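You operate a simulated robot arm through the tools that you are given. There is no shell and no other tool.

Carry out the task below with a simulated robot arm. There is one attempt and no reset: what you move stays moved.

## Task
Tidy away the tins, the label roll and the black marker.
Fine: blue tin stacked on the green tin, roll in the grey pot; black cup to the arrow, marker in it. Set down upright: black marker.

Only the result counts: the job must be done as asked and must still hold three seconds after the hand-in. Knocking over, shifting, dropping, spilling or breaking anything else fails it.

## Robot
A 7-joint arm with a two-finger parallel gripper, fixed in place. Base frame: the origin is at the foot of the arm, x ahead of it, y to its left, z up; the work surface is at about z = 0.735. Readings come in m, degrees, newtons and seconds.
Its first joint turns from -166.0 to 166.0 degrees. Payload 3.43 kg.
Tool frame: the origin (TCP) lies between the finger pads and is the grasp point; the fingertips stand 0.034 m ahead of it; z points along the fingers, y is the line along which they close. The gripper opens to 0.128 m. The fingers are 0.024 m wide and 0.012 m thick; the gripper's body (0.048 by 0.13 m) begins 0.096 m behind the TCP.
Orientation is that of the tool frame in the base frame, as [roll, pitch, yaw] about the fixed x, y, z axes, in that order (R = Rz(yaw) Ry(pitch) Rx(roll)). With the fingers straight down and closing along the base's y, the tool's x points along the base's -x, its y along +y and its z along -z.

## Interface
- The arm moves only by the tool nudge_tool. Its arguments are lists of equal length, an entry for each row: "gripper": the finger opening in m, from 0 to 0.128; "delta_pos": the shift along the base's x, y, z in m, a list of three; "turn": the turn, a rotation vector about the base's x, y, z in degrees, a list of three. In form: {"gripper": [gripper, ...], "delta_pos": [[x, y, z], ...], "turn": [[ax, ay, az], ...]}. A call has 1 to 20 rows; each row shifts and turns the commanded pose from where the row before left it. Rows are played at 5 a second. More than 0.05 m and 8.6 degrees between two rows, or a gripper value outside its range, and nothing of the call is played. Where a pose cannot be reached the arm comes as near as it can. A force on the tool above 70 N (or 10 N above the force at the start of the call, whichever is more), or a blocked arm, ends the call early, and 0.2 s more pass. The fingers move at their own pace (about 0.153 m/s each) and stop on an object; they squeeze with about 36 N. The grip force told is the motor's: it shows also when the fingers shut on nothing. Time passes only in rows, and 0.2 s behind the last, so rows that do not move let the fingers close. It gives the time, the measured TCP pose, the force on the tool (base axes), the opening and the grip force at its end, in the units of the frame above (readings bear some noise), with the torque about the TCP (base axes, N m) and any sound that the robot's microphone picked up.
- Cameras (640 x 400 px; columns grow to the right, rows downward): "scene" is fixed at [0.222, 0.6525, 1.335]; the picture's right is [-0.34, -0.94, 0.00], its down [-0.50, 0.18, -0.85] and it looks along [0.80, -0.29, -0.53] (base axes); focal length 214 px, centre (320, 200). "wrist" rides on the gripper at [0.076, -0.011, -0.16] in the tool frame; the picture's right is [0.15, 0.99, 0.00], its down [-0.88, 0.13, -0.46] and it looks along [-0.45, 0.07, 0.89] (tool axes); focal length 234 px, centre (320, 200). There is no depth. A picture from a camera that has moved, and an enlarged one, comes with that camera's place and axes in the base frame and with its lens.
- grab_frame(camera): a new picture of that camera. The clock stands still meanwhile.
- zoom(camera, box): a new picture of the part [left, top, right, bottom] of that camera's present view, enlarged. The clock stands still meanwhile.
- hand_in(): hands the job in; it is judged then, once.

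Places have to be worked out from the pictures, the camera data and where the tool is seen. Open the gripper and draw the arm clear of the work before you hand the job in, unless the task says otherwise.

The tools are called after "Request:" as a command line: name --argument value ..., lists and objects as JSON in quotes. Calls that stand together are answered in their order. nudge_tool: Moves the arm, as the interface text tells. Its arguments: {"type":"object","properties":{"gripper":{"type":"array","items":{"type":"number"}},"delta_pos":{"type":"array","items":{"type":"array","items":{"type":"number"}}},"turn":{"type":"array","items":{"type":"array","items":{"type":"number"}}}},"required":["gripper","delta_pos","turn"]} The other tools are called the same way: grab_frame (camera) takes a picture; zoom (camera, box) takes an enlarged picture of a part of a camera's view; hand_in () hands the job in.

At the start:

```text
time_s: 0.0
eef_pos: [0.4943, 0.4248, 1.2197]
ee_rot: [179.8, -0.1, 179.9]
contact_force: [0.4, -1.1, -1.4]
wrist_torque: [0.0, 0.01, -0.04]
finger_gap: 0.128
finger_force: 0.0
```

scene: 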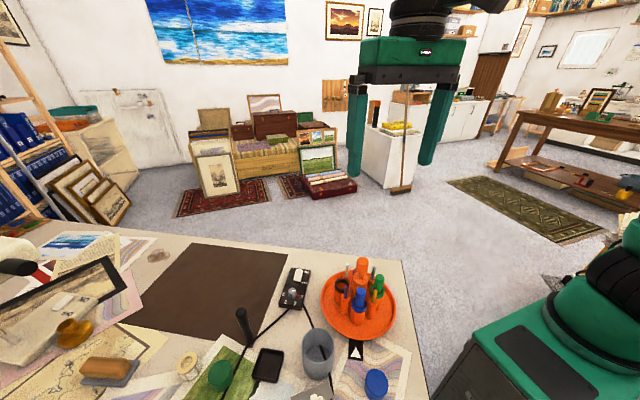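
wrist: 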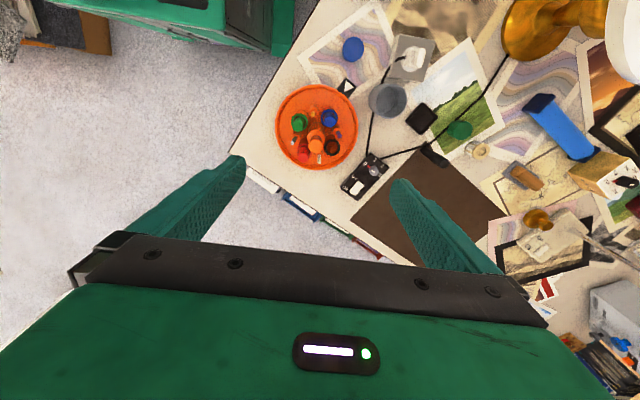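

I start by looking closer at the work area from both cameras to identify the tins, roll, pot, cup, arrow and marker.

Request:
zoom --camera "scene" --box '[160, 240, 420, 400]'

Request:
zoom --camera "wrist" --box '[240, 10, 560, 210]'

```text
2.46 times, centred on (290, 320) of scene
camera zoom: at [0.222, 0.6525, 1.335], right [-0.34, -0.94, 0.0], down [-0.5, 0.18, -0.85], along [0.8, -0.29, -0.53], focal length 528 px, centre (394, -95)
```

zoom: 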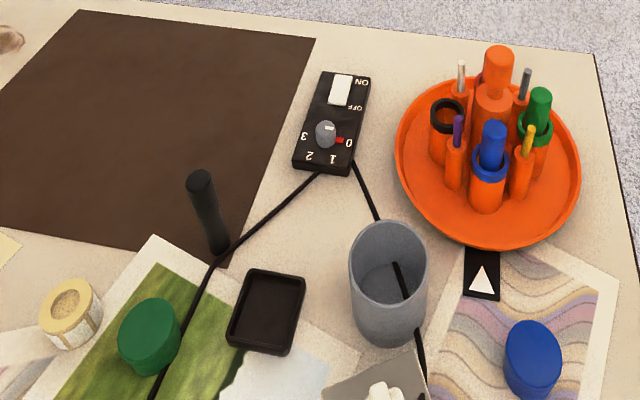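

```text
2.00 times, centred on (400, 110) of wrist
camera zoom: at [0.4196, 0.4134, 1.3783], right [-0.15, 0.99, 0.0], down [0.88, 0.13, 0.45], along [0.45, 0.07, -0.89], focal length 468 px, centre (160, 380)
```

zoom: 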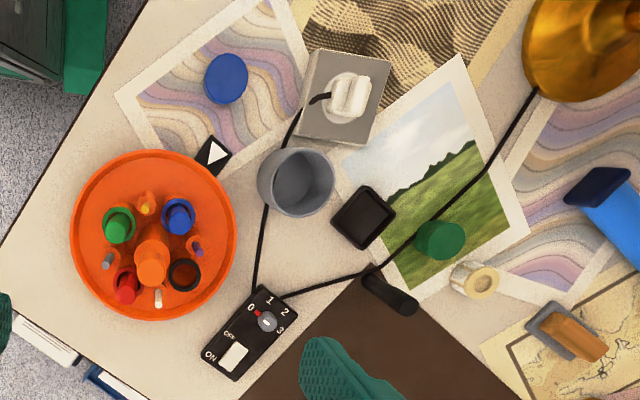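

I zoom closer on each item to understand the turntable, the pot, and the tins.

Request:
zoom --camera "scene" --box '[310, 245, 410, 345]'

Request:
zoom --camera "wrist" --box '[260, 60, 380, 180]'

Request:
zoom --camera "scene" --box '[270, 300, 410, 400]'

Request:
zoom --camera "scene" --box '[160, 290, 300, 400]'

Request:
zoom --camera "wrist" --box '[380, 60, 520, 180]'

Request:
zoom --camera "wrist" --box '[320, 20, 440, 130]'

```text
4.00 times, centred on (360, 295) of scene
camera zoom: at [0.222, 0.6525, 1.335], right [-0.34, -0.94, 0.0], down [-0.5, 0.18, -0.85], along [0.8, -0.29, -0.53], focal length 858 px, centre (160, -180)
```

zoom: 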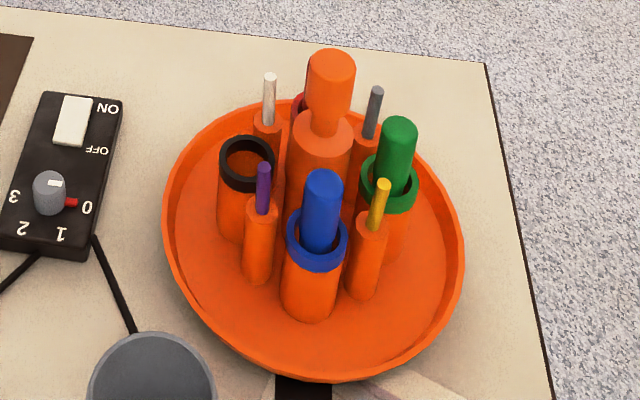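

```text
3.33 times, centred on (320, 120) of wrist
camera zoom: at [0.4196, 0.4134, 1.3783], right [-0.15, 0.99, 0.0], down [0.88, 0.13, 0.45], along [0.45, 0.07, -0.89], focal length 781 px, centre (320, 467)
```

zoom: 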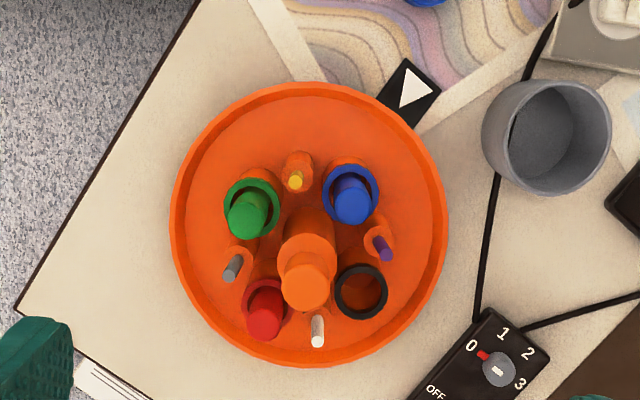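

```text
4.00 times, centred on (340, 350) of scene
camera zoom: at [0.222, 0.6525, 1.335], right [-0.34, -0.94, 0.0], down [-0.5, 0.18, -0.85], along [0.8, -0.29, -0.53], focal length 858 px, centre (240, -400)
```

zoom: 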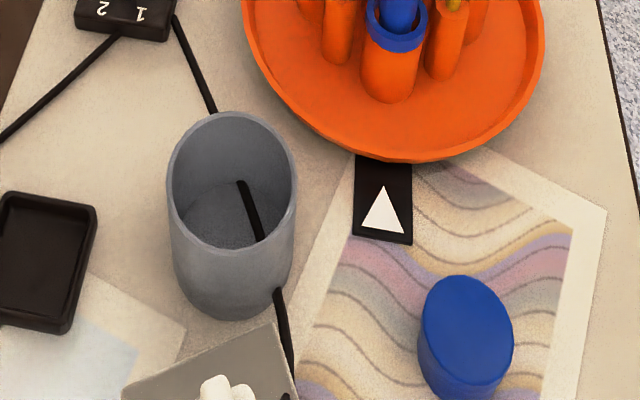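

```text
3.64 times, centred on (230, 345) of scene
camera zoom: at [0.222, 0.6525, 1.335], right [-0.34, -0.94, 0.0], down [-0.5, 0.18, -0.85], along [0.8, -0.29, -0.53], focal length 780 px, centre (647, -327)
```

zoom: 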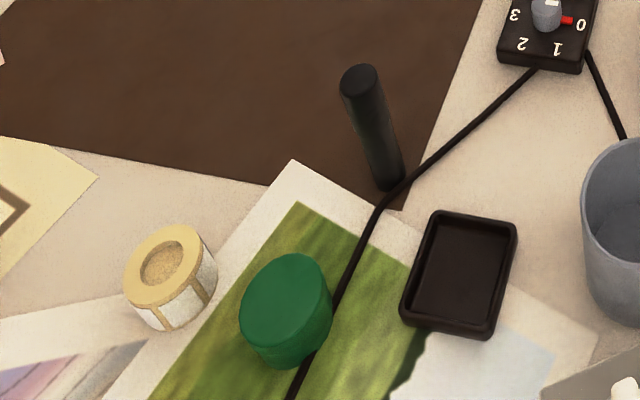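

```text
3.33 times, centred on (450, 120) of wrist
camera zoom: at [0.4196, 0.4134, 1.3783], right [-0.15, 0.99, 0.0], down [0.88, 0.13, 0.45], along [0.45, 0.07, -0.89], focal length 781 px, centre (-113, 467)
```

zoom: 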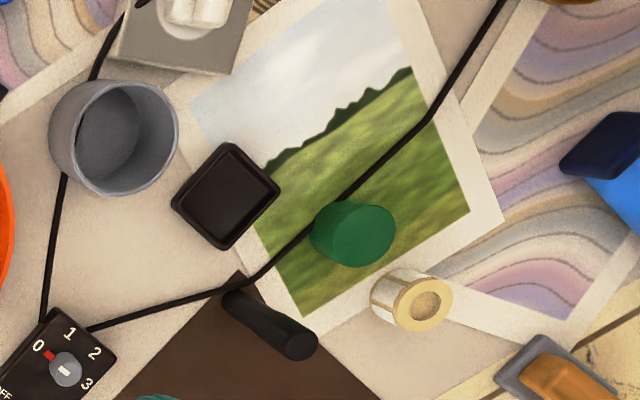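

```text
3.64 times, centred on (380, 75) of wrist
camera zoom: at [0.4196, 0.4134, 1.3783], right [-0.15, 0.99, 0.0], down [0.88, 0.13, 0.45], along [0.45, 0.07, -0.89], focal length 852 px, centre (102, 654)
```

zoom: 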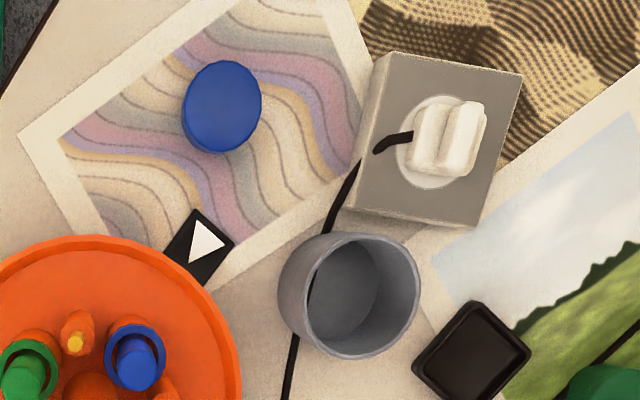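

The turntable's cups look like they are 90° apart, with blue now at the arrow and black about 90° clockwise of it. The knob top is near (0.538, 0.424, 0.92). I lower the hand above it for a closer look.

Request:
nudge_tool --gripper '[0.128, 0.128, 0.128, 0.128]' --delta_pos '[[0.011, 0, -0.035], [0.011, 0, -0.035], [0.011, 0, -0.035], [0.011, 0, -0.035]]' --turn '[[0, 0, 0], [0, 0, 0], [0, 0, 0], [0, 0, 0]]'

Request:
grab_frame --camera "wrist"

Request:
grab_frame --camera "scene"

```text
time_s: 1.0
eef_pos: [0.5226, 0.4257, 1.0843]
ee_rot: [179.9, 0.6, 180.0]
contact_force: [0.3, -0.4, 0.2]
wrist_torque: [0.0, -0.07, -0.02]
finger_gap: 0.1277
finger_force: 0.0
```

```text
taken
camera wrist: at [0.445, 0.4131, 1.2442], right [-0.15, 0.99, 0.0], down [0.88, 0.13, 0.46], along [0.46, 0.07, -0.89], focal length 234 px, centre (320, 200)
```

wrist: 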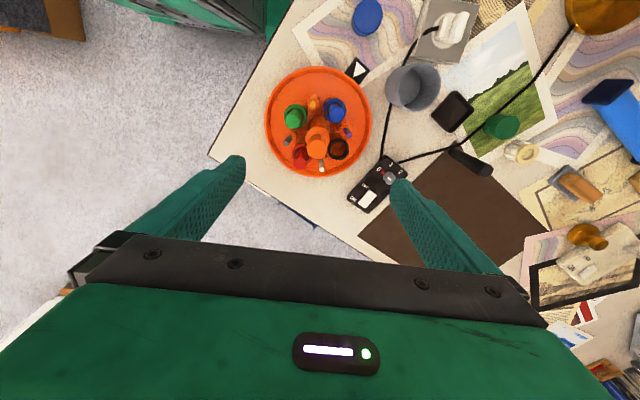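

```text
taken
```

scene: 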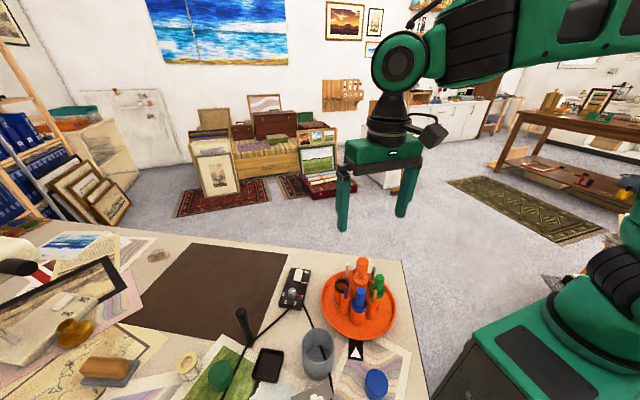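

The measured pose trails the command a bit; I wait two idle rows to see where it settles and zoom in on the turntable.

Request:
nudge_tool --gripper '[0.128, 0.128]' --delta_pos '[[0, 0, 0], [0, 0, 0]]' --turn '[[0, 0, 0], [0, 0, 0]]'

Request:
zoom --camera "wrist" --box '[250, 50, 390, 190]'

Request:
zoom --camera "wrist" --box '[380, 0, 580, 190]'

```text
time_s: 1.6
eef_pos: [0.5226, 0.4248, 1.0851]
ee_rot: [179.9, 0.5, 180.0]
contact_force: [-0.2, 0.4, -0.8]
wrist_torque: [0.0, 0.0, 0.01]
finger_gap: 0.1279
finger_force: 0.1
```

```text
2.86 times, centred on (320, 120) of wrist
camera zoom: at [0.4455, 0.4133, 1.2441], right [-0.15, 0.99, 0.0], down [0.88, 0.13, 0.46], along [0.46, 0.07, -0.89], focal length 669 px, centre (320, 429)
```

zoom: 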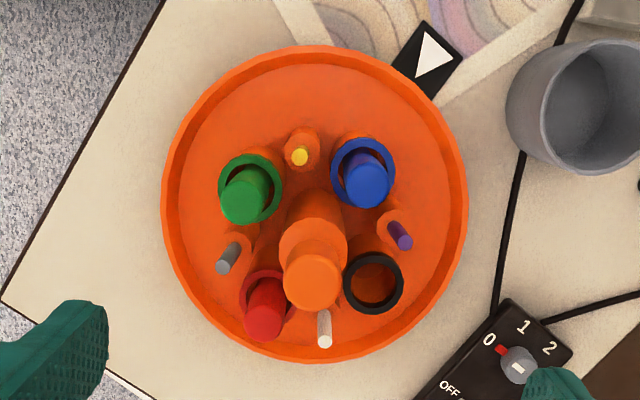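

```text
2.11 times, centred on (480, 95) of wrist
camera zoom: at [0.4455, 0.4133, 1.2441], right [-0.15, 0.99, 0.0], down [0.88, 0.13, 0.46], along [0.46, 0.07, -0.89], focal length 493 px, centre (-17, 421)
```

zoom: 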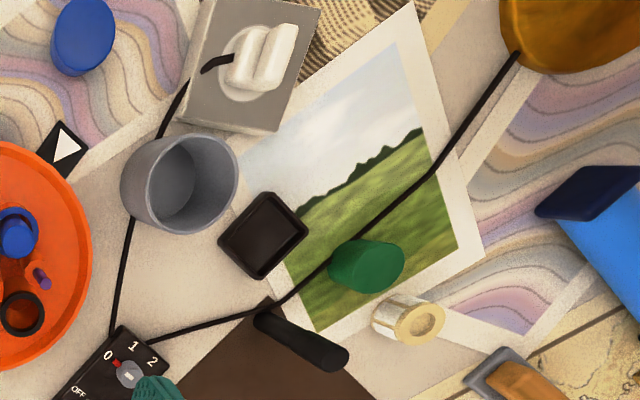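

Estimates agree: turntable axis ≈ (0.536, 0.423), knob top z ≈ 0.92, blue at 152° (the arrow), black at ~62°, so a +90° turn is needed. I pre-rotate the tool by −45° and move over the knob, narrowing the fingers.

Request:
nudge_tool --gripper '[0.08, 0.07, 0.07, 0.07, 0.07, 0.07, 0.07, 0.07]' --delta_pos '[[0.007, -0.001, -0.01], [0.007, -0.001, -0.01], [0, 0, -0.01], [0, 0, -0.01], [0, 0, -0.01], [0, 0, -0.01], [0, 0, 0], [0, 0, 0]]' --turn '[[0, 0, -7.5], [0, 0, -7.5], [0, 0, -7.5], [0, 0, -7.5], [0, 0, -7.5], [0, 0, -7.5], [0, 0, 0], [0, 0, 0]]'

Request:
grab_frame --camera "wrist"

Request:
zoom --camera "scene" --box '[260, 120, 480, 350]'

```text
time_s: 3.4
eef_pos: [0.5365, 0.4226, 1.0251]
ee_rot: [180.0, 0.6, 135.0]
contact_force: [0.9, -0.3, 0.9]
wrist_torque: [-0.01, 0.01, 0.0]
finger_gap: 0.0701
finger_force: 0.0
```

```text
taken
camera wrist: at [0.4746, 0.4699, 1.1836], right [0.6, 0.8, 0.0], down [0.71, -0.53, 0.47], along [0.37, -0.28, -0.89], focal length 234 px, centre (320, 200)
```

wrist: 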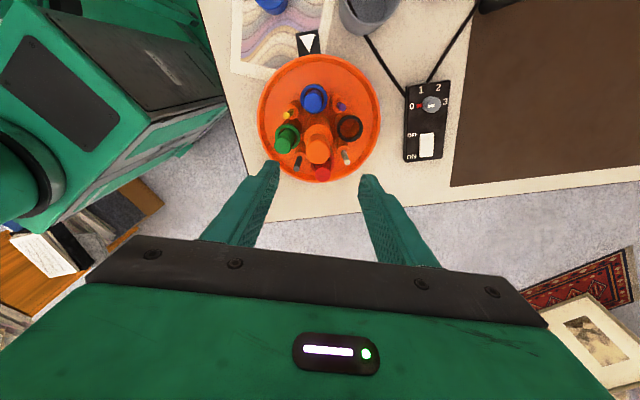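

```text
1.74 times, centred on (370, 235) of scene
camera zoom: at [0.222, 0.6525, 1.335], right [-0.34, -0.94, 0.0], down [-0.5, 0.18, -0.85], along [0.8, -0.29, -0.53], focal length 373 px, centre (233, 139)
```

zoom: 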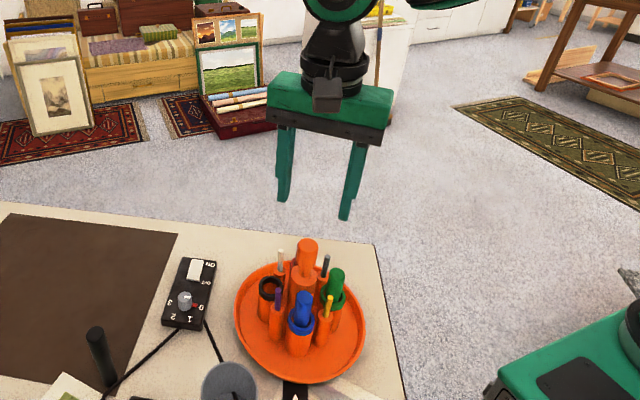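

Motions now track precisely. I check the knob position once more from this angle before descending.

Request:
zoom --camera "wrist" --box '[250, 40, 390, 190]'

```text
2.67 times, centred on (320, 115) of wrist
camera zoom: at [0.4746, 0.4699, 1.1836], right [0.6, 0.8, 0.0], down [0.71, -0.53, 0.47], along [0.37, -0.28, -0.89], focal length 624 px, centre (320, 427)
```

zoom: 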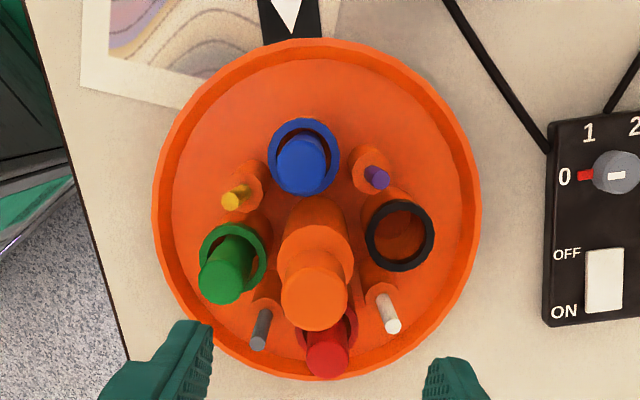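

Knob axis confirmed within ~2 mm of the TCP. I narrow the opening to 0.05 and descend so the tips straddle the knob, staying above the marker tops.

Request:
nudge_tool --gripper '[0.05, 0.05, 0.05, 0.05, 0.05, 0.05, 0.05]' --delta_pos '[[-0.001, 0, -0.02], [0, 0, -0.02], [0, 0, -0.02], [0, 0, -0.02], [0, 0, -0.015], [0, 0, -0.01], [0, 0, 0]]' --turn '[[0, 0, 0], [0, 0, 0], [0, 0, 0], [0, 0, 0], [0, 0, 0], [0, 0, 0], [0, 0, 0]]'

Request:
zoom --camera "wrist" --box '[240, 40, 400, 200]'

Request:
zoom --camera "scene" --box '[300, 180, 420, 320]'

```text
time_s: 5.0
eef_pos: [0.5353, 0.4239, 0.9196]
ee_rot: [-179.9, 0.6, 135.0]
contact_force: [0.1, 1.1, -0.3]
wrist_torque: [0.01, 0.01, 0.0]
finger_gap: 0.05
finger_force: 0.0
```

```text
2.50 times, centred on (320, 120) of wrist
camera zoom: at [0.4727, 0.4694, 1.079], right [0.6, 0.8, 0.0], down [0.71, -0.53, 0.47], along [0.37, -0.28, -0.89], focal length 585 px, centre (320, 400)
```

zoom: 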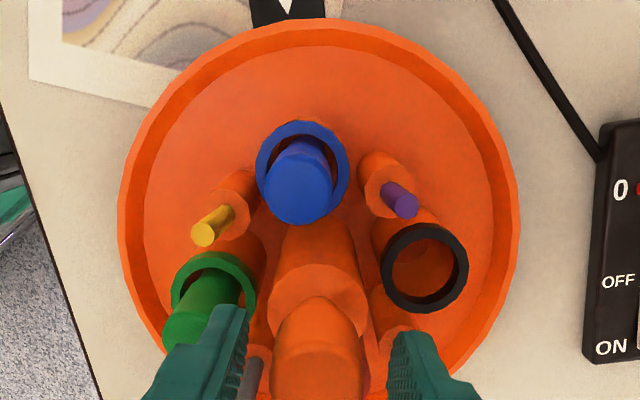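

```text
2.86 times, centred on (360, 250) of scene
camera zoom: at [0.222, 0.6525, 1.335], right [-0.34, -0.94, 0.0], down [-0.5, 0.18, -0.85], along [0.8, -0.29, -0.53], focal length 613 px, centre (206, 57)
```

zoom: 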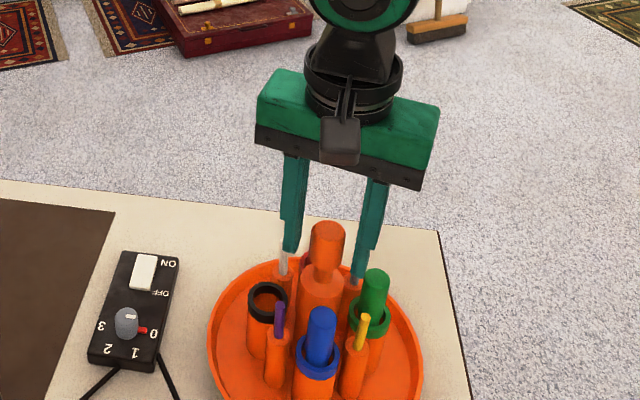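

The fingers straddle the knob with even gaps. I close on it.

Request:
nudge_tool --gripper '[0.02, 0.0, 0.0]' --delta_pos '[[0, 0, 0], [0, 0, 0], [0, 0, 0]]' --turn '[[0, 0, 0], [0, 0, 0], [0, 0, 0]]'

Request:
zoom --camera "scene" --box '[300, 180, 420, 320]'

```text
time_s: 5.8
eef_pos: [0.5344, 0.423, 0.9202]
ee_rot: [-179.9, 0.6, 135.0]
contact_force: [-10.6, -12.9, -3.5]
wrist_torque: [-0.29, -0.19, -0.01]
finger_gap: 0.0283
finger_force: 44.6
```

```text
2.86 times, centred on (360, 250) of scene
camera zoom: at [0.222, 0.6525, 1.335], right [-0.34, -0.94, 0.0], down [-0.5, 0.18, -0.85], along [0.8, -0.29, -0.53], focal length 613 px, centre (206, 57)
```

zoom: 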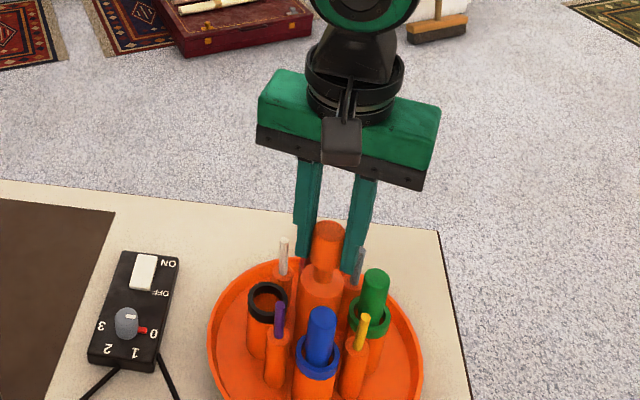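

Gripped (gap 0.0283), with a side force suggesting the axis is ~1 mm off toward (−,−). I shift the command by that, then try a small +10° turn to verify the turntable follows.

Request:
nudge_tool --gripper '[0.0, 0.0, 0.0, 0.0]' --delta_pos '[[-0.001, -0.001, 0], [0, 0, 0], [0, 0, 0], [0, 0, 0]]' --turn '[[0, 0, 0], [0, 0, 5], [0, 0, 5], [0, 0, 0]]'

Request:
zoom --camera "scene" --box '[300, 180, 420, 320]'

```text
time_s: 6.8
eef_pos: [0.5346, 0.4222, 0.9199]
ee_rot: [179.9, 0.5, 145.1]
contact_force: [-8.9, -1.0, -1.6]
wrist_torque: [-0.18, 0.24, 0.0]
finger_gap: 0.0289
finger_force: 45.2
```

```text
2.86 times, centred on (360, 250) of scene
camera zoom: at [0.222, 0.6525, 1.335], right [-0.34, -0.94, 0.0], down [-0.5, 0.18, -0.85], along [0.8, -0.29, -0.53], focal length 613 px, centre (206, 57)
```

zoom: 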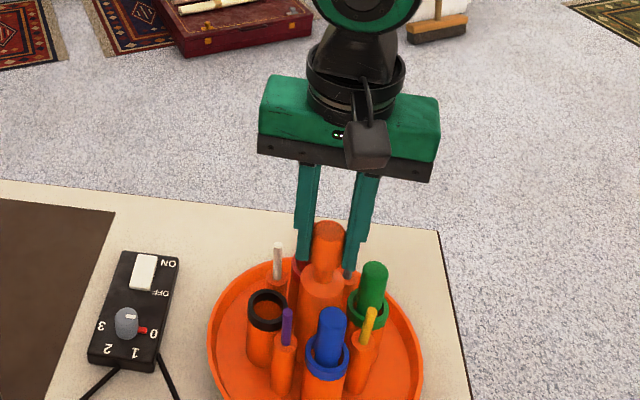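

The turntable turns with the hand (blue moved CCW) and the torque is small. I continue the remaining 80°.

Request:
nudge_tool --gripper '[0.0, 0.0, 0.0, 0.0, 0.0, 0.0, 0.0, 0.0, 0.0, 0.0, 0.0, 0.0, 0.0, 0.0, 0.0, 0.0, 0.0]' --delta_pos '[[-0.0005, 0, 0], [0, 0, 0], [0, 0, 0], [0, 0, 0], [0, 0, 0], [0, 0, 0], [0, 0, 0], [0, 0, 0], [0, 0, 0], [0, 0, 0], [0, 0, 0], [0, 0, 0], [0, 0, 0], [0, 0, 0], [0, 0, 0], [0, 0, 0], [0, 0, 0]]' --turn '[[0, 0, 5], [0, 0, 5], [0, 0, 5], [0, 0, 5], [0, 0, 5], [0, 0, 5], [0, 0, 5], [0, 0, 5], [0, 0, 5], [0, 0, 5], [0, 0, 5], [0, 0, 5], [0, 0, 5], [0, 0, 5], [0, 0, 5], [0, 0, 5], [0, 0, 0]]'

Request:
zoom --camera "scene" --box '[290, 220, 430, 380]'

Request:
zoom --camera "wrist" --box '[220, 20, 420, 200]'

```text
time_s: 10.4
eef_pos: [0.534, 0.424, 0.9212]
ee_rot: [180.0, 0.7, -134.9]
contact_force: [1.8, 21.5, 21.9]
wrist_torque: [0.5, -0.68, 0.03]
finger_gap: 0.0287
finger_force: 45.4
```

```text
2.50 times, centred on (360, 300) of scene
camera zoom: at [0.222, 0.6525, 1.335], right [-0.34, -0.94, 0.0], down [-0.5, 0.18, -0.85], along [0.8, -0.29, -0.53], focal length 536 px, centre (220, -50)
```

zoom: 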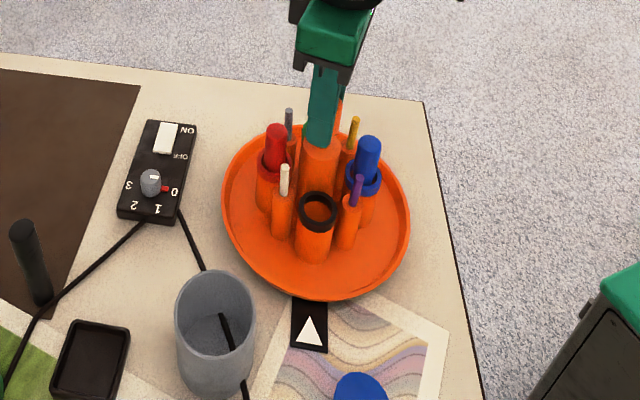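

```text
2.22 times, centred on (320, 110) of wrist
camera zoom: at [0.4879, 0.36, 1.0787], right [-0.8, 0.59, 0.0], down [0.53, 0.71, 0.47], along [0.28, 0.38, -0.88], focal length 520 px, centre (320, 400)
```

zoom: 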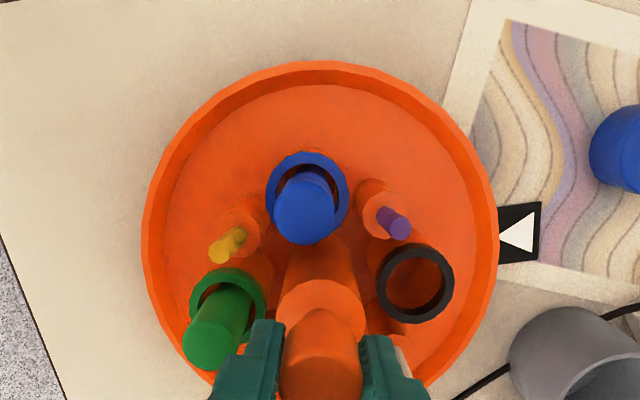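

Turned 90°: the black cup now sits at ~151°, on the arrow line. Residual forces of ~20 N push the tool +y/+z, so I relax the command that way before opening the fingers.

Request:
nudge_tool --gripper '[0.0, 0.0]' --delta_pos '[[0, 0.001, 0.0015], [0, 0, 0]]' --turn '[[0, 0, 0], [0, 0, 0]]'

```text
time_s: 11.0
eef_pos: [0.5349, 0.4239, 0.9204]
ee_rot: [179.9, 0.5, -135.0]
contact_force: [0.9, 21.1, -3.3]
wrist_torque: [0.98, -1.0, 0.01]
finger_gap: 0.0288
finger_force: 45.0
```

Vertical load is gone and the rest is modest. I open to 0.05 and check that the turntable stays in place.

Request:
nudge_tool --gripper '[0.0, 0.034, 0.05, 0.05, 0.05]' --delta_pos '[[0, 0.001, 0], [0, 0, 0], [0, 0, 0], [0, 0, 0], [0, 0, 0]]' --turn '[[0, 0, 0], [0, 0, 0], [0, 0, 0], [0, 0, 0], [0, 0, 0]]'

Request:
zoom --camera "scene" --box '[290, 220, 430, 380]'

```text
time_s: 12.2
eef_pos: [0.5343, 0.4242, 0.9209]
ee_rot: [179.9, 0.7, -134.9]
contact_force: [0.3, -0.3, -0.1]
wrist_torque: [0.02, 0.03, 0.02]
finger_gap: 0.0499
finger_force: 0.1
```

```text
2.50 times, centred on (360, 300) of scene
camera zoom: at [0.222, 0.6525, 1.335], right [-0.34, -0.94, 0.0], down [-0.5, 0.18, -0.85], along [0.8, -0.29, -0.53], focal length 536 px, centre (220, -50)
```

zoom: 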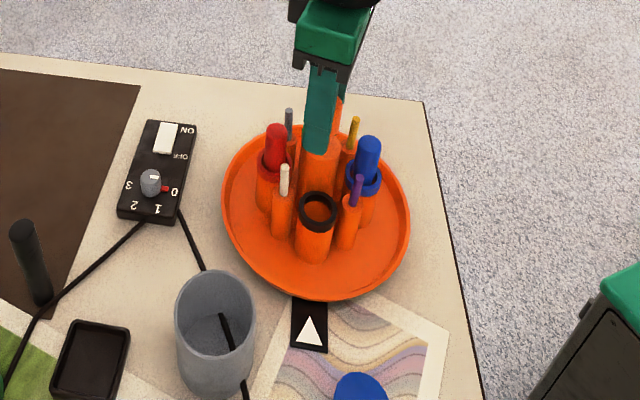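

The turntable is aligned and released cleanly. I rise straight up and rotate the hand to yaw ≈ 151° for a view of the black cup.

Request:
nudge_tool --gripper '[0.05, 0.05, 0.05, 0.05, 0.05, 0.05, 0.05, 0.05, 0.05, 0.05, 0.05, 0.05, 0.05, 0.05]' --delta_pos '[[0, 0, 0.03], [0, 0, 0.04], [0, 0, 0.04], [0, 0, 0.02], [-0.005, 0.005, 0], [-0.005, 0.005, 0], [-0.005, 0.005, 0], [-0.005, 0.005, 0], [-0.005, 0.0, 0], [-0.005, 0, 0], [-0.005, 0, 0], [0, 0, 0], [0, 0, 0], [0, 0, 0]]' --turn '[[0, 0, 0], [0, 0, 0], [0, 0, -8], [0, 0, -8], [0, 0, -8], [0, 0, -8], [0, 0, -8], [0, 0, -8], [0, 0, -8], [0, 0, -8], [0, 0, -8], [0, 0, -1.5], [0, 0, 0], [0, 0, 0]]'

Request:
grab_frame --camera "wrist"

Request:
zoom --camera "scene" --box '[310, 245, 410, 345]'

```text
time_s: 15.2
eef_pos: [0.4995, 0.4442, 1.0521]
ee_rot: [180.0, 0.7, 151.5]
contact_force: [-0.2, -0.5, 0.0]
wrist_torque: [0.01, 0.01, 0.02]
finger_gap: 0.0501
finger_force: 0.0
```

```text
taken
camera wrist: at [0.4268, 0.4701, 1.2096], right [0.34, 0.94, 0.0], down [0.83, -0.3, 0.46], along [0.44, -0.16, -0.89], focal length 234 px, centre (320, 200)
```

wrist: 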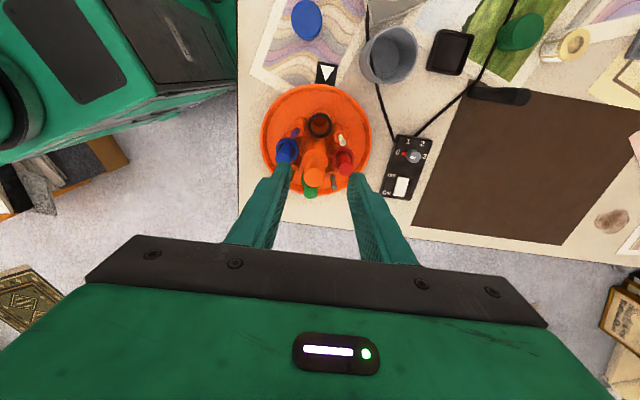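

```text
4.00 times, centred on (360, 295) of scene
camera zoom: at [0.222, 0.6525, 1.335], right [-0.34, -0.94, 0.0], down [-0.5, 0.18, -0.85], along [0.8, -0.29, -0.53], focal length 858 px, centre (160, -180)
```

zoom: 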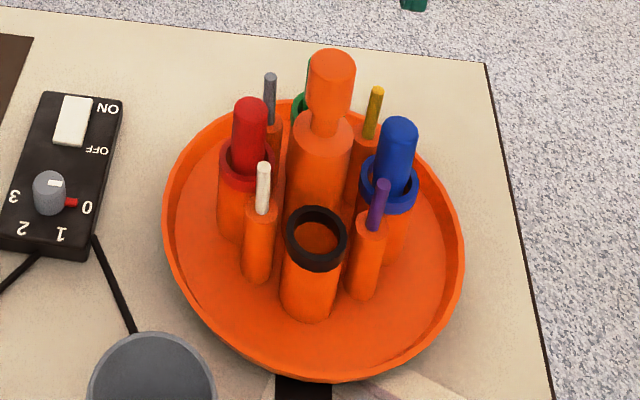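

The black ring occupies exactly the spot blue had. I zoom in from the wrist to localise the black cup mouth precisely.

Request:
zoom --camera "wrist" --box '[260, 60, 380, 200]'

Request:
zoom --camera "wrist" --box '[350, 0, 600, 150]'

```text
2.86 times, centred on (320, 130) of wrist
camera zoom: at [0.4268, 0.4701, 1.2096], right [0.34, 0.94, 0.0], down [0.83, -0.3, 0.46], along [0.44, -0.16, -0.89], focal length 669 px, centre (320, 400)
```

zoom: 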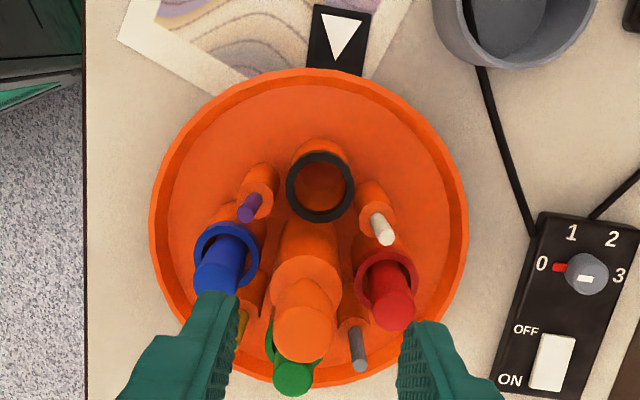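

```text
2.56 times, centred on (475, 75) of wrist
camera zoom: at [0.4268, 0.4701, 1.2096], right [0.34, 0.94, 0.0], down [0.83, -0.3, 0.46], along [0.44, -0.16, -0.89], focal length 600 px, centre (-77, 520)
```

zoom: 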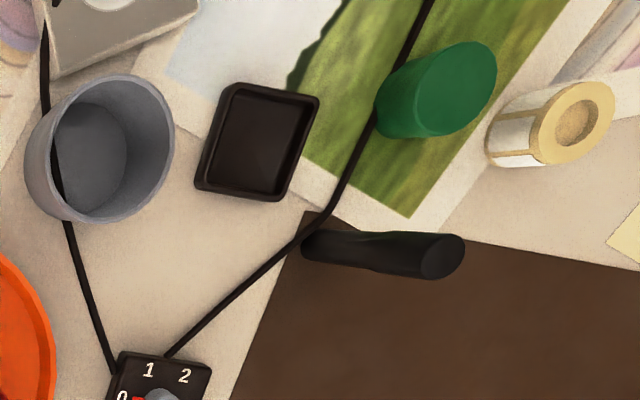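

The black cup mouth is at ≈ (0.494, 0.4455, 0.818). The marker stands at ≈ (0.548, 0.725) with its top at z ≈ 0.857. I travel over to it at safe height, opening the fingers to 0.06.

Request:
nudge_tool --gripper '[0.06, 0.06, 0.06, 0.06, 0.06, 0.06, 0.06, 0.06, 0.06]' --delta_pos '[[0.007, 0.04, 0], [0.007, 0.04, 0], [0.007, 0.04, 0], [0.007, 0.04, 0], [0.007, 0.04, 0], [0.007, 0.04, 0], [0.0065, 0.0408, -0.02], [0, 0, -0.02], [0, 0, 0]]' --turn '[[0, 0, 0], [0, 0, 0], [0, 0, 0], [0, 0, 0], [0, 0, 0], [0, 0, 0], [0, 0, 0], [0, 0, 0], [0, 0, 0]]'

Request:
grab_frame --camera "wrist"

Request:
grab_frame --camera "scene"

```text
time_s: 17.2
eef_pos: [0.5391, 0.688, 1.0152]
ee_rot: [-180.0, 0.6, 151.6]
contact_force: [-0.2, -0.3, 0.6]
wrist_torque: [0.02, 0.01, -0.03]
finger_gap: 0.06
finger_force: 0.1
out of reach, approached as far as the arm can: row 6, 7
```

```text
taken
camera wrist: at [0.4651, 0.7151, 1.174], right [0.34, 0.94, 0.0], down [0.83, -0.3, 0.47], along [0.44, -0.16, -0.89], focal length 234 px, centre (320, 200)
```

wrist: 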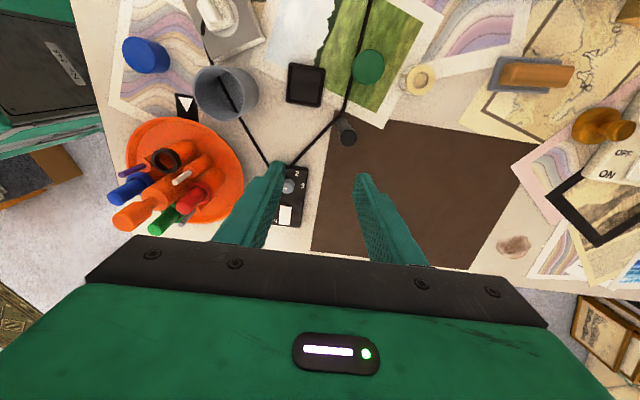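

```text
taken
```

scene: 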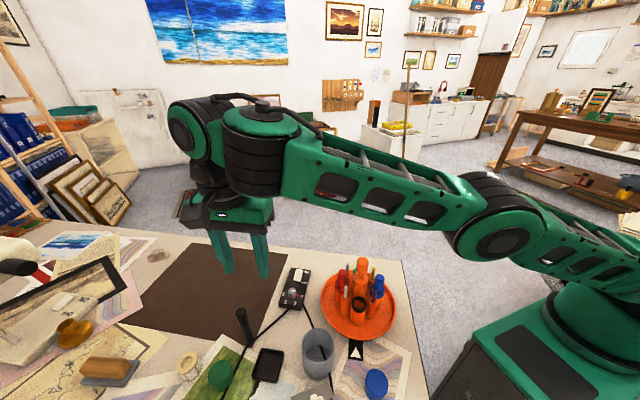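

I hit the reach limit at this height; lower down reach is greater. I descend to about z 0.95 first, then see where the pose stands.

Request:
nudge_tool --gripper '[0.06, 0.06, 0.06, 0.06]' --delta_pos '[[0, 0, -0.03], [0, 0, -0.03], [0, 0, 0], [0, 0, 0]]' --turn '[[0, 0, 0], [0, 0, 0], [0, 0, 0], [0, 0, 0]]'

Request:
grab_frame --camera "wrist"

```text
time_s: 18.2
eef_pos: [0.5398, 0.6876, 0.9555]
ee_rot: [180.0, 0.6, 151.5]
contact_force: [-0.4, 0.5, 0.4]
wrist_torque: [-0.01, 0.0, 0.0]
finger_gap: 0.0602
finger_force: 0.0
```

```text
taken
camera wrist: at [0.4662, 0.7143, 1.1136], right [0.34, 0.94, 0.0], down [0.83, -0.3, 0.46], along [0.44, -0.16, -0.89], focal length 234 px, centre (320, 200)
```

wrist: 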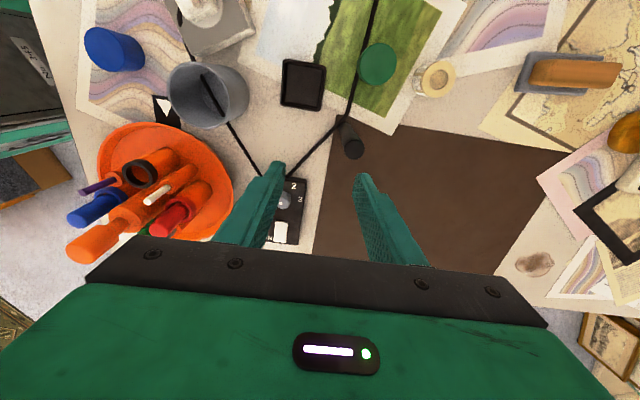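

The command restarts from the reached pose. I zoom on the marker from here to refine its position.

Request:
zoom --camera "wrist" --box '[310, 90, 400, 180]'

Request:
zoom --camera "wrist" --box '[350, 30, 470, 130]'

Request:
zoom --camera "wrist" --box '[150, 30, 350, 200]'

```text
4.44 times, centred on (355, 135) of wrist
camera zoom: at [0.4662, 0.7143, 1.1136], right [0.34, 0.94, 0.0], down [0.83, -0.3, 0.46], along [0.44, -0.16, -0.89], focal length 1041 px, centre (164, 489)
```

zoom: 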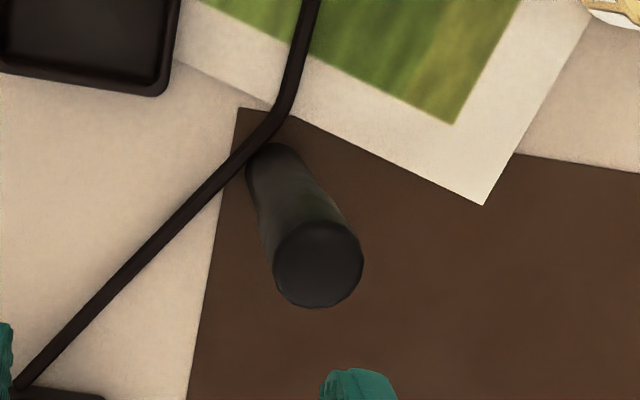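

```text
4.00 times, centred on (410, 80) of wrist
camera zoom: at [0.4662, 0.7143, 1.1136], right [0.34, 0.94, 0.0], down [0.83, -0.3, 0.46], along [0.44, -0.16, -0.89], focal length 937 px, centre (-40, 680)
```

zoom: 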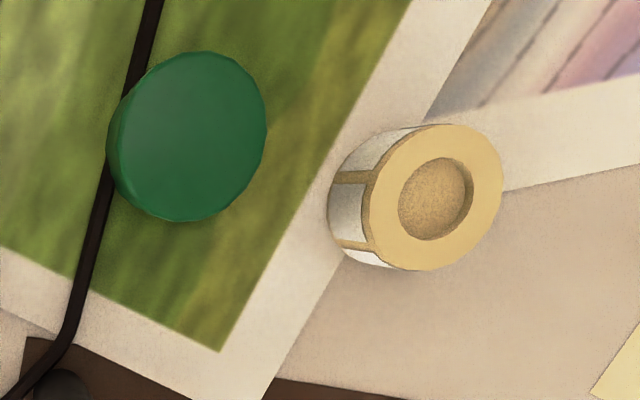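

```text
2.35 times, centred on (250, 115) of wrist
camera zoom: at [0.4662, 0.7143, 1.1136], right [0.34, 0.94, 0.0], down [0.83, -0.3, 0.46], along [0.44, -0.16, -0.89], focal length 551 px, centre (485, 400)
```

zoom: 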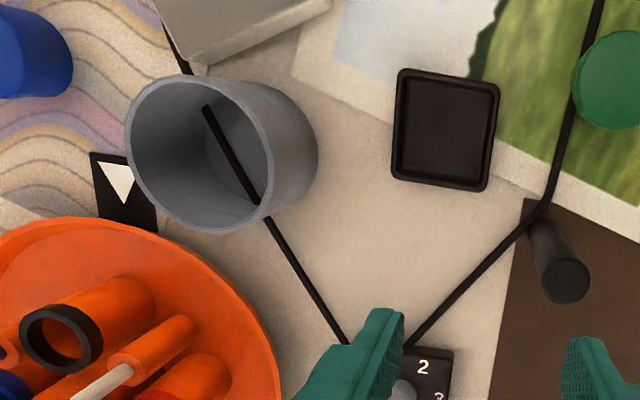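

Marker refined: (0.549, 0.726), Ø ≈ 22 mm, top z ≈ 0.855. I move over it and descend to z ≈ 0.846 with the fingers straddling it.

Request:
nudge_tool --gripper '[0.06, 0.06, 0.06, 0.06, 0.06, 0.06]' --delta_pos '[[0.0047, 0.0192, -0.015], [0.0045, 0.0192, -0.015], [0, 0, 0], [0, 0, -0.02], [0, 0, -0.02], [0, 0, 0]]' --turn '[[0, 0, 0], [0, 0, 0], [0, 0, 0], [0, 0, 0], [0, 0, 0], [0, 0, 0]]'

Request:
grab_frame --camera "wrist"

Request:
zoom --camera "scene" --box '[180, 200, 320, 360]'

```text
time_s: 19.6
eef_pos: [0.5456, 0.7224, 0.8843]
ee_rot: [179.9, 0.6, 151.5]
contact_force: [-0.2, 0.0, -0.5]
wrist_torque: [0.03, 0.02, 0.0]
finger_gap: 0.0602
finger_force: 0.0
out of reach, approached as far as the arm can: row 2
```

```text
taken
camera wrist: at [0.4722, 0.7497, 1.0433], right [0.34, 0.94, 0.0], down [0.83, -0.3, 0.46], along [0.44, -0.16, -0.89], focal length 234 px, centre (320, 200)
```

wrist: 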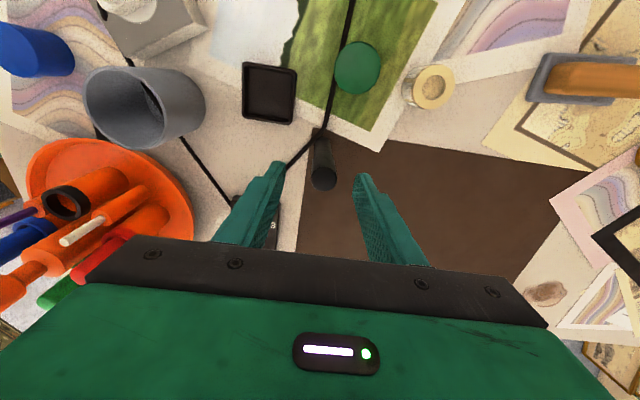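

```text
2.50 times, centred on (250, 280) of scene
camera zoom: at [0.222, 0.6525, 1.335], right [-0.34, -0.94, 0.0], down [-0.5, 0.18, -0.85], along [0.8, -0.29, -0.53], focal length 536 px, centre (495, 0)
```

zoom: 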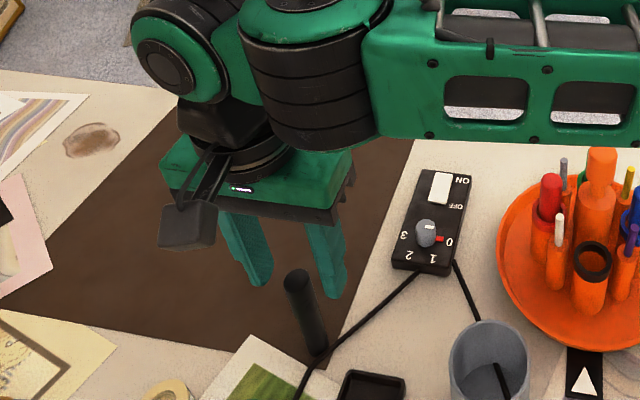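

Marker lies between the fingers' lines. I make the last few mm of correction and descend around its top.

Request:
nudge_tool --gripper '[0.06, 0.06, 0.06, 0.06]' --delta_pos '[[0.003, 0.0035, -0.01], [0, 0, -0.015], [0, 0, -0.013], [0, 0, 0]]' --turn '[[0, 0, 0], [0, 0, 0], [0, 0, 0], [0, 0, 0]]'

Request:
zoom --camera "wrist" --box '[220, 80, 420, 240]'

Request:
zoom --camera "scene" --box '[190, 230, 310, 370]'

```text
time_s: 20.6
eef_pos: [0.5487, 0.7259, 0.8439]
ee_rot: [179.9, 0.7, 151.5]
contact_force: [-0.2, 0.9, 0.2]
wrist_torque: [-0.02, -0.01, -0.02]
finger_gap: 0.0602
finger_force: 0.1
```

```text
2.50 times, centred on (320, 160) of wrist
camera zoom: at [0.4758, 0.7523, 1.0038], right [0.34, 0.94, 0.0], down [0.83, -0.3, 0.46], along [0.44, -0.16, -0.89], focal length 585 px, centre (320, 300)
```

zoom: 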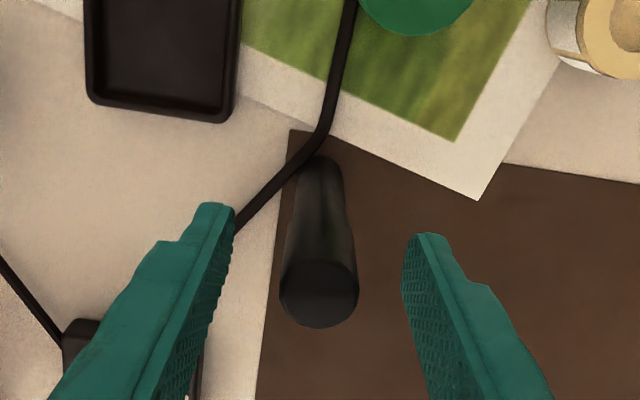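

```text
2.86 times, centred on (250, 300) of scene
camera zoom: at [0.222, 0.6525, 1.335], right [-0.34, -0.94, 0.0], down [-0.5, 0.18, -0.85], along [0.8, -0.29, -0.53], focal length 613 px, centre (520, -86)
```

zoom: 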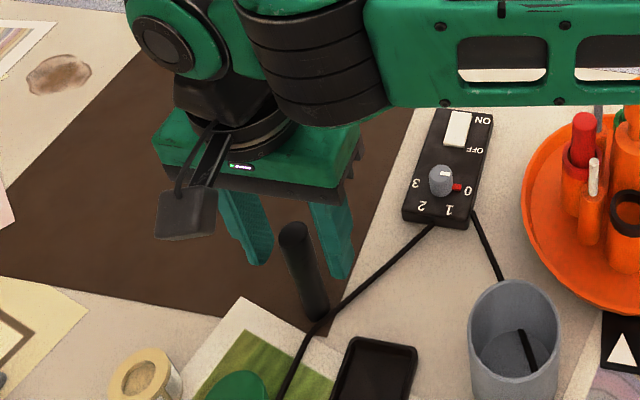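

Marker is centred between the pads within ~1–2 mm. I close on it.

Request:
nudge_tool --gripper '[0.035, 0.028, 0.01, 0.0, 0.0]' --delta_pos '[[0, 0, 0], [0, 0, 0], [0, 0, 0], [0, 0, 0], [0, 0, 0]]' --turn '[[0, 0, 0], [0, 0, 0], [0, 0, 0], [0, 0, 0], [0, 0, 0]]'

Request:
zoom --camera "wrist" --box '[220, 80, 420, 240]'

```text
time_s: 21.8
eef_pos: [0.5491, 0.7264, 0.8443]
ee_rot: [-179.9, 0.6, 151.5]
contact_force: [-0.1, 1.5, 0.7]
wrist_torque: [0.04, -0.03, 0.0]
finger_gap: 0.0213
finger_force: 36.1
```

```text
2.50 times, centred on (320, 160) of wrist
camera zoom: at [0.4757, 0.7523, 1.0039], right [0.34, 0.94, 0.0], down [0.83, -0.3, 0.47], along [0.44, -0.16, -0.89], focal length 585 px, centre (320, 300)
```

zoom: 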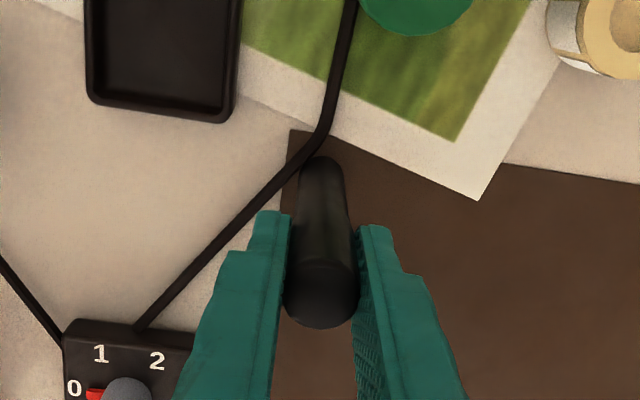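

Marker is held firmly (gap 0.021, 36 N). I lift it and carry it toward the black cup, rising to z ≈ 1.0 so its bottom clears everything.

Request:
nudge_tool --gripper '[0.0, 0.0, 0.0, 0.0, 0.0, 0.0, 0.0, 0.0, 0.0, 0.0]' --delta_pos '[[0, 0, 0.02], [0, 0, 0.025], [-0.007, -0.03, 0.02], [-0.008, -0.04, 0.025], [-0.008, -0.04, 0.025], [-0.008, -0.04, 0.025], [-0.008, -0.04, 0.016], [-0.008, -0.04, 0], [-0.01, -0.03, 0], [0, 0, 0]]' --turn '[[0, 0, 0], [0, 0, 0], [0, 0, 0], [0, 0, 0], [0, 0, 0], [0, 0, 0], [0, 0, 0], [0, 0, 0], [0, 0, 0], [0, 0, 0]]'

Request:
grab_frame --camera "wrist"

Request:
grab_frame --camera "scene"

```text
time_s: 24.0
eef_pos: [0.4903, 0.4661, 1.0018]
ee_rot: [180.0, 0.6, 151.5]
contact_force: [-0.8, -0.2, -0.3]
wrist_torque: [-0.01, 0.01, 0.0]
finger_gap: 0.0219
finger_force: 36.3
```

```text
taken
camera wrist: at [0.4167, 0.4921, 1.1602], right [0.34, 0.94, 0.0], down [0.83, -0.3, 0.46], along [0.44, -0.16, -0.89], focal length 234 px, centre (320, 200)
```

wrist: 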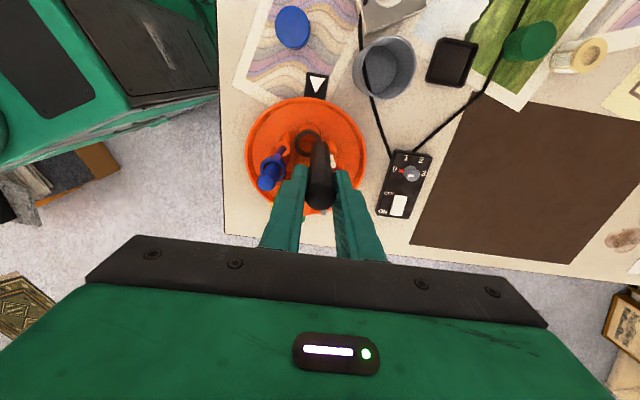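

```text
taken
```

scene: 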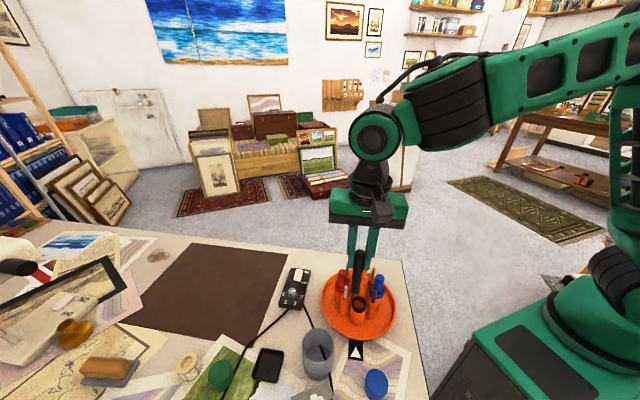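

The marker is upright above the turntable. I zoom in with both cameras to measure the marker and the cup in the same frames.

Request:
zoom --camera "wrist" --box '[250, 90, 390, 220]'

Request:
zoom --camera "scene" --box '[310, 230, 410, 340]'

```text
3.08 times, centred on (320, 155) of wrist
camera zoom: at [0.4167, 0.4921, 1.1602], right [0.34, 0.94, 0.0], down [0.83, -0.3, 0.46], along [0.44, -0.16, -0.89], focal length 720 px, centre (320, 338)
```

zoom: 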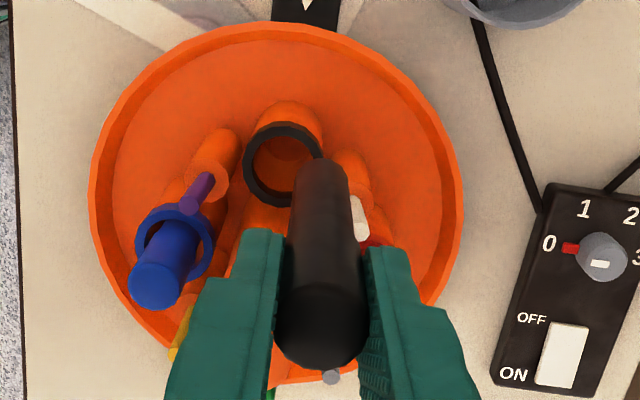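

```text
3.64 times, centred on (360, 285) of scene
camera zoom: at [0.222, 0.6525, 1.335], right [-0.34, -0.94, 0.0], down [-0.5, 0.18, -0.85], along [0.8, -0.29, -0.53], focal length 780 px, centre (174, -109)
```

zoom: 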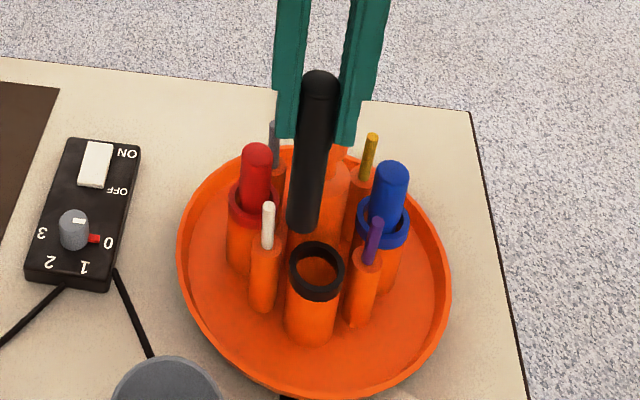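

Cup mouth measures (0.494, 0.4456); the marker sits ~2 mm toward tool +x from the TCP. I move above the cup and lower until the marker's bottom is ~2 cm above the rim, then check alignment.

Request:
nudge_tool --gripper '[0.0, 0.0, 0.0, 0.0, 0.0, 0.0]' --delta_pos '[[0.0027, -0.011, 0], [0.0026, -0.0105, 0], [0, 0, -0.02], [0, 0, -0.02], [0, 0, -0.01], [0, 0, 0]]' --turn '[[0, 0, 0], [0, 0, 0], [0, 0, 0], [0, 0, 0], [0, 0, 0], [0, 0, 0]]'

Request:
zoom --camera "wrist" --box '[260, 110, 380, 210]'

Request:
zoom --camera "scene" --box '[320, 250, 400, 330]'

```text
time_s: 25.4
eef_pos: [0.4957, 0.4427, 0.951]
ee_rot: [-179.9, 0.6, 151.5]
contact_force: [0.3, -0.4, -1.0]
wrist_torque: [-0.02, 0.0, 0.02]
finger_gap: 0.0217
finger_force: 36.3
```

```text
4.00 times, centred on (320, 160) of wrist
camera zoom: at [0.4219, 0.4699, 1.1108], right [0.34, 0.94, 0.0], down [0.83, -0.3, 0.46], along [0.44, -0.16, -0.89], focal length 937 px, centre (320, 360)
```

zoom: 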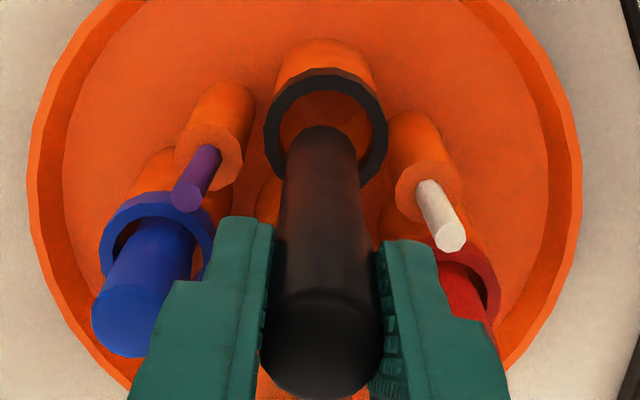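

```text
5.00 times, centred on (360, 290) of scene
camera zoom: at [0.222, 0.6525, 1.335], right [-0.34, -0.94, 0.0], down [-0.5, 0.18, -0.85], along [0.8, -0.29, -0.53], focal length 1072 px, centre (120, -250)
```

zoom: 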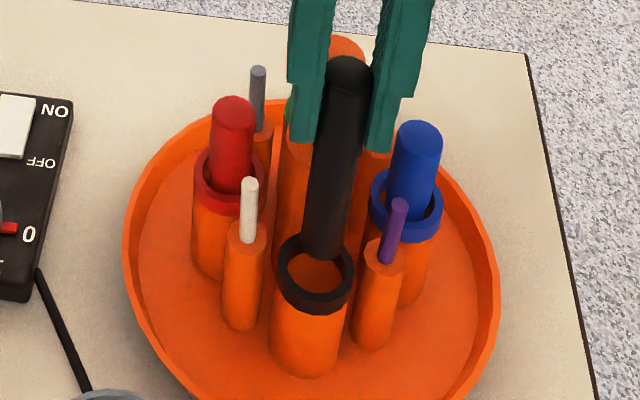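

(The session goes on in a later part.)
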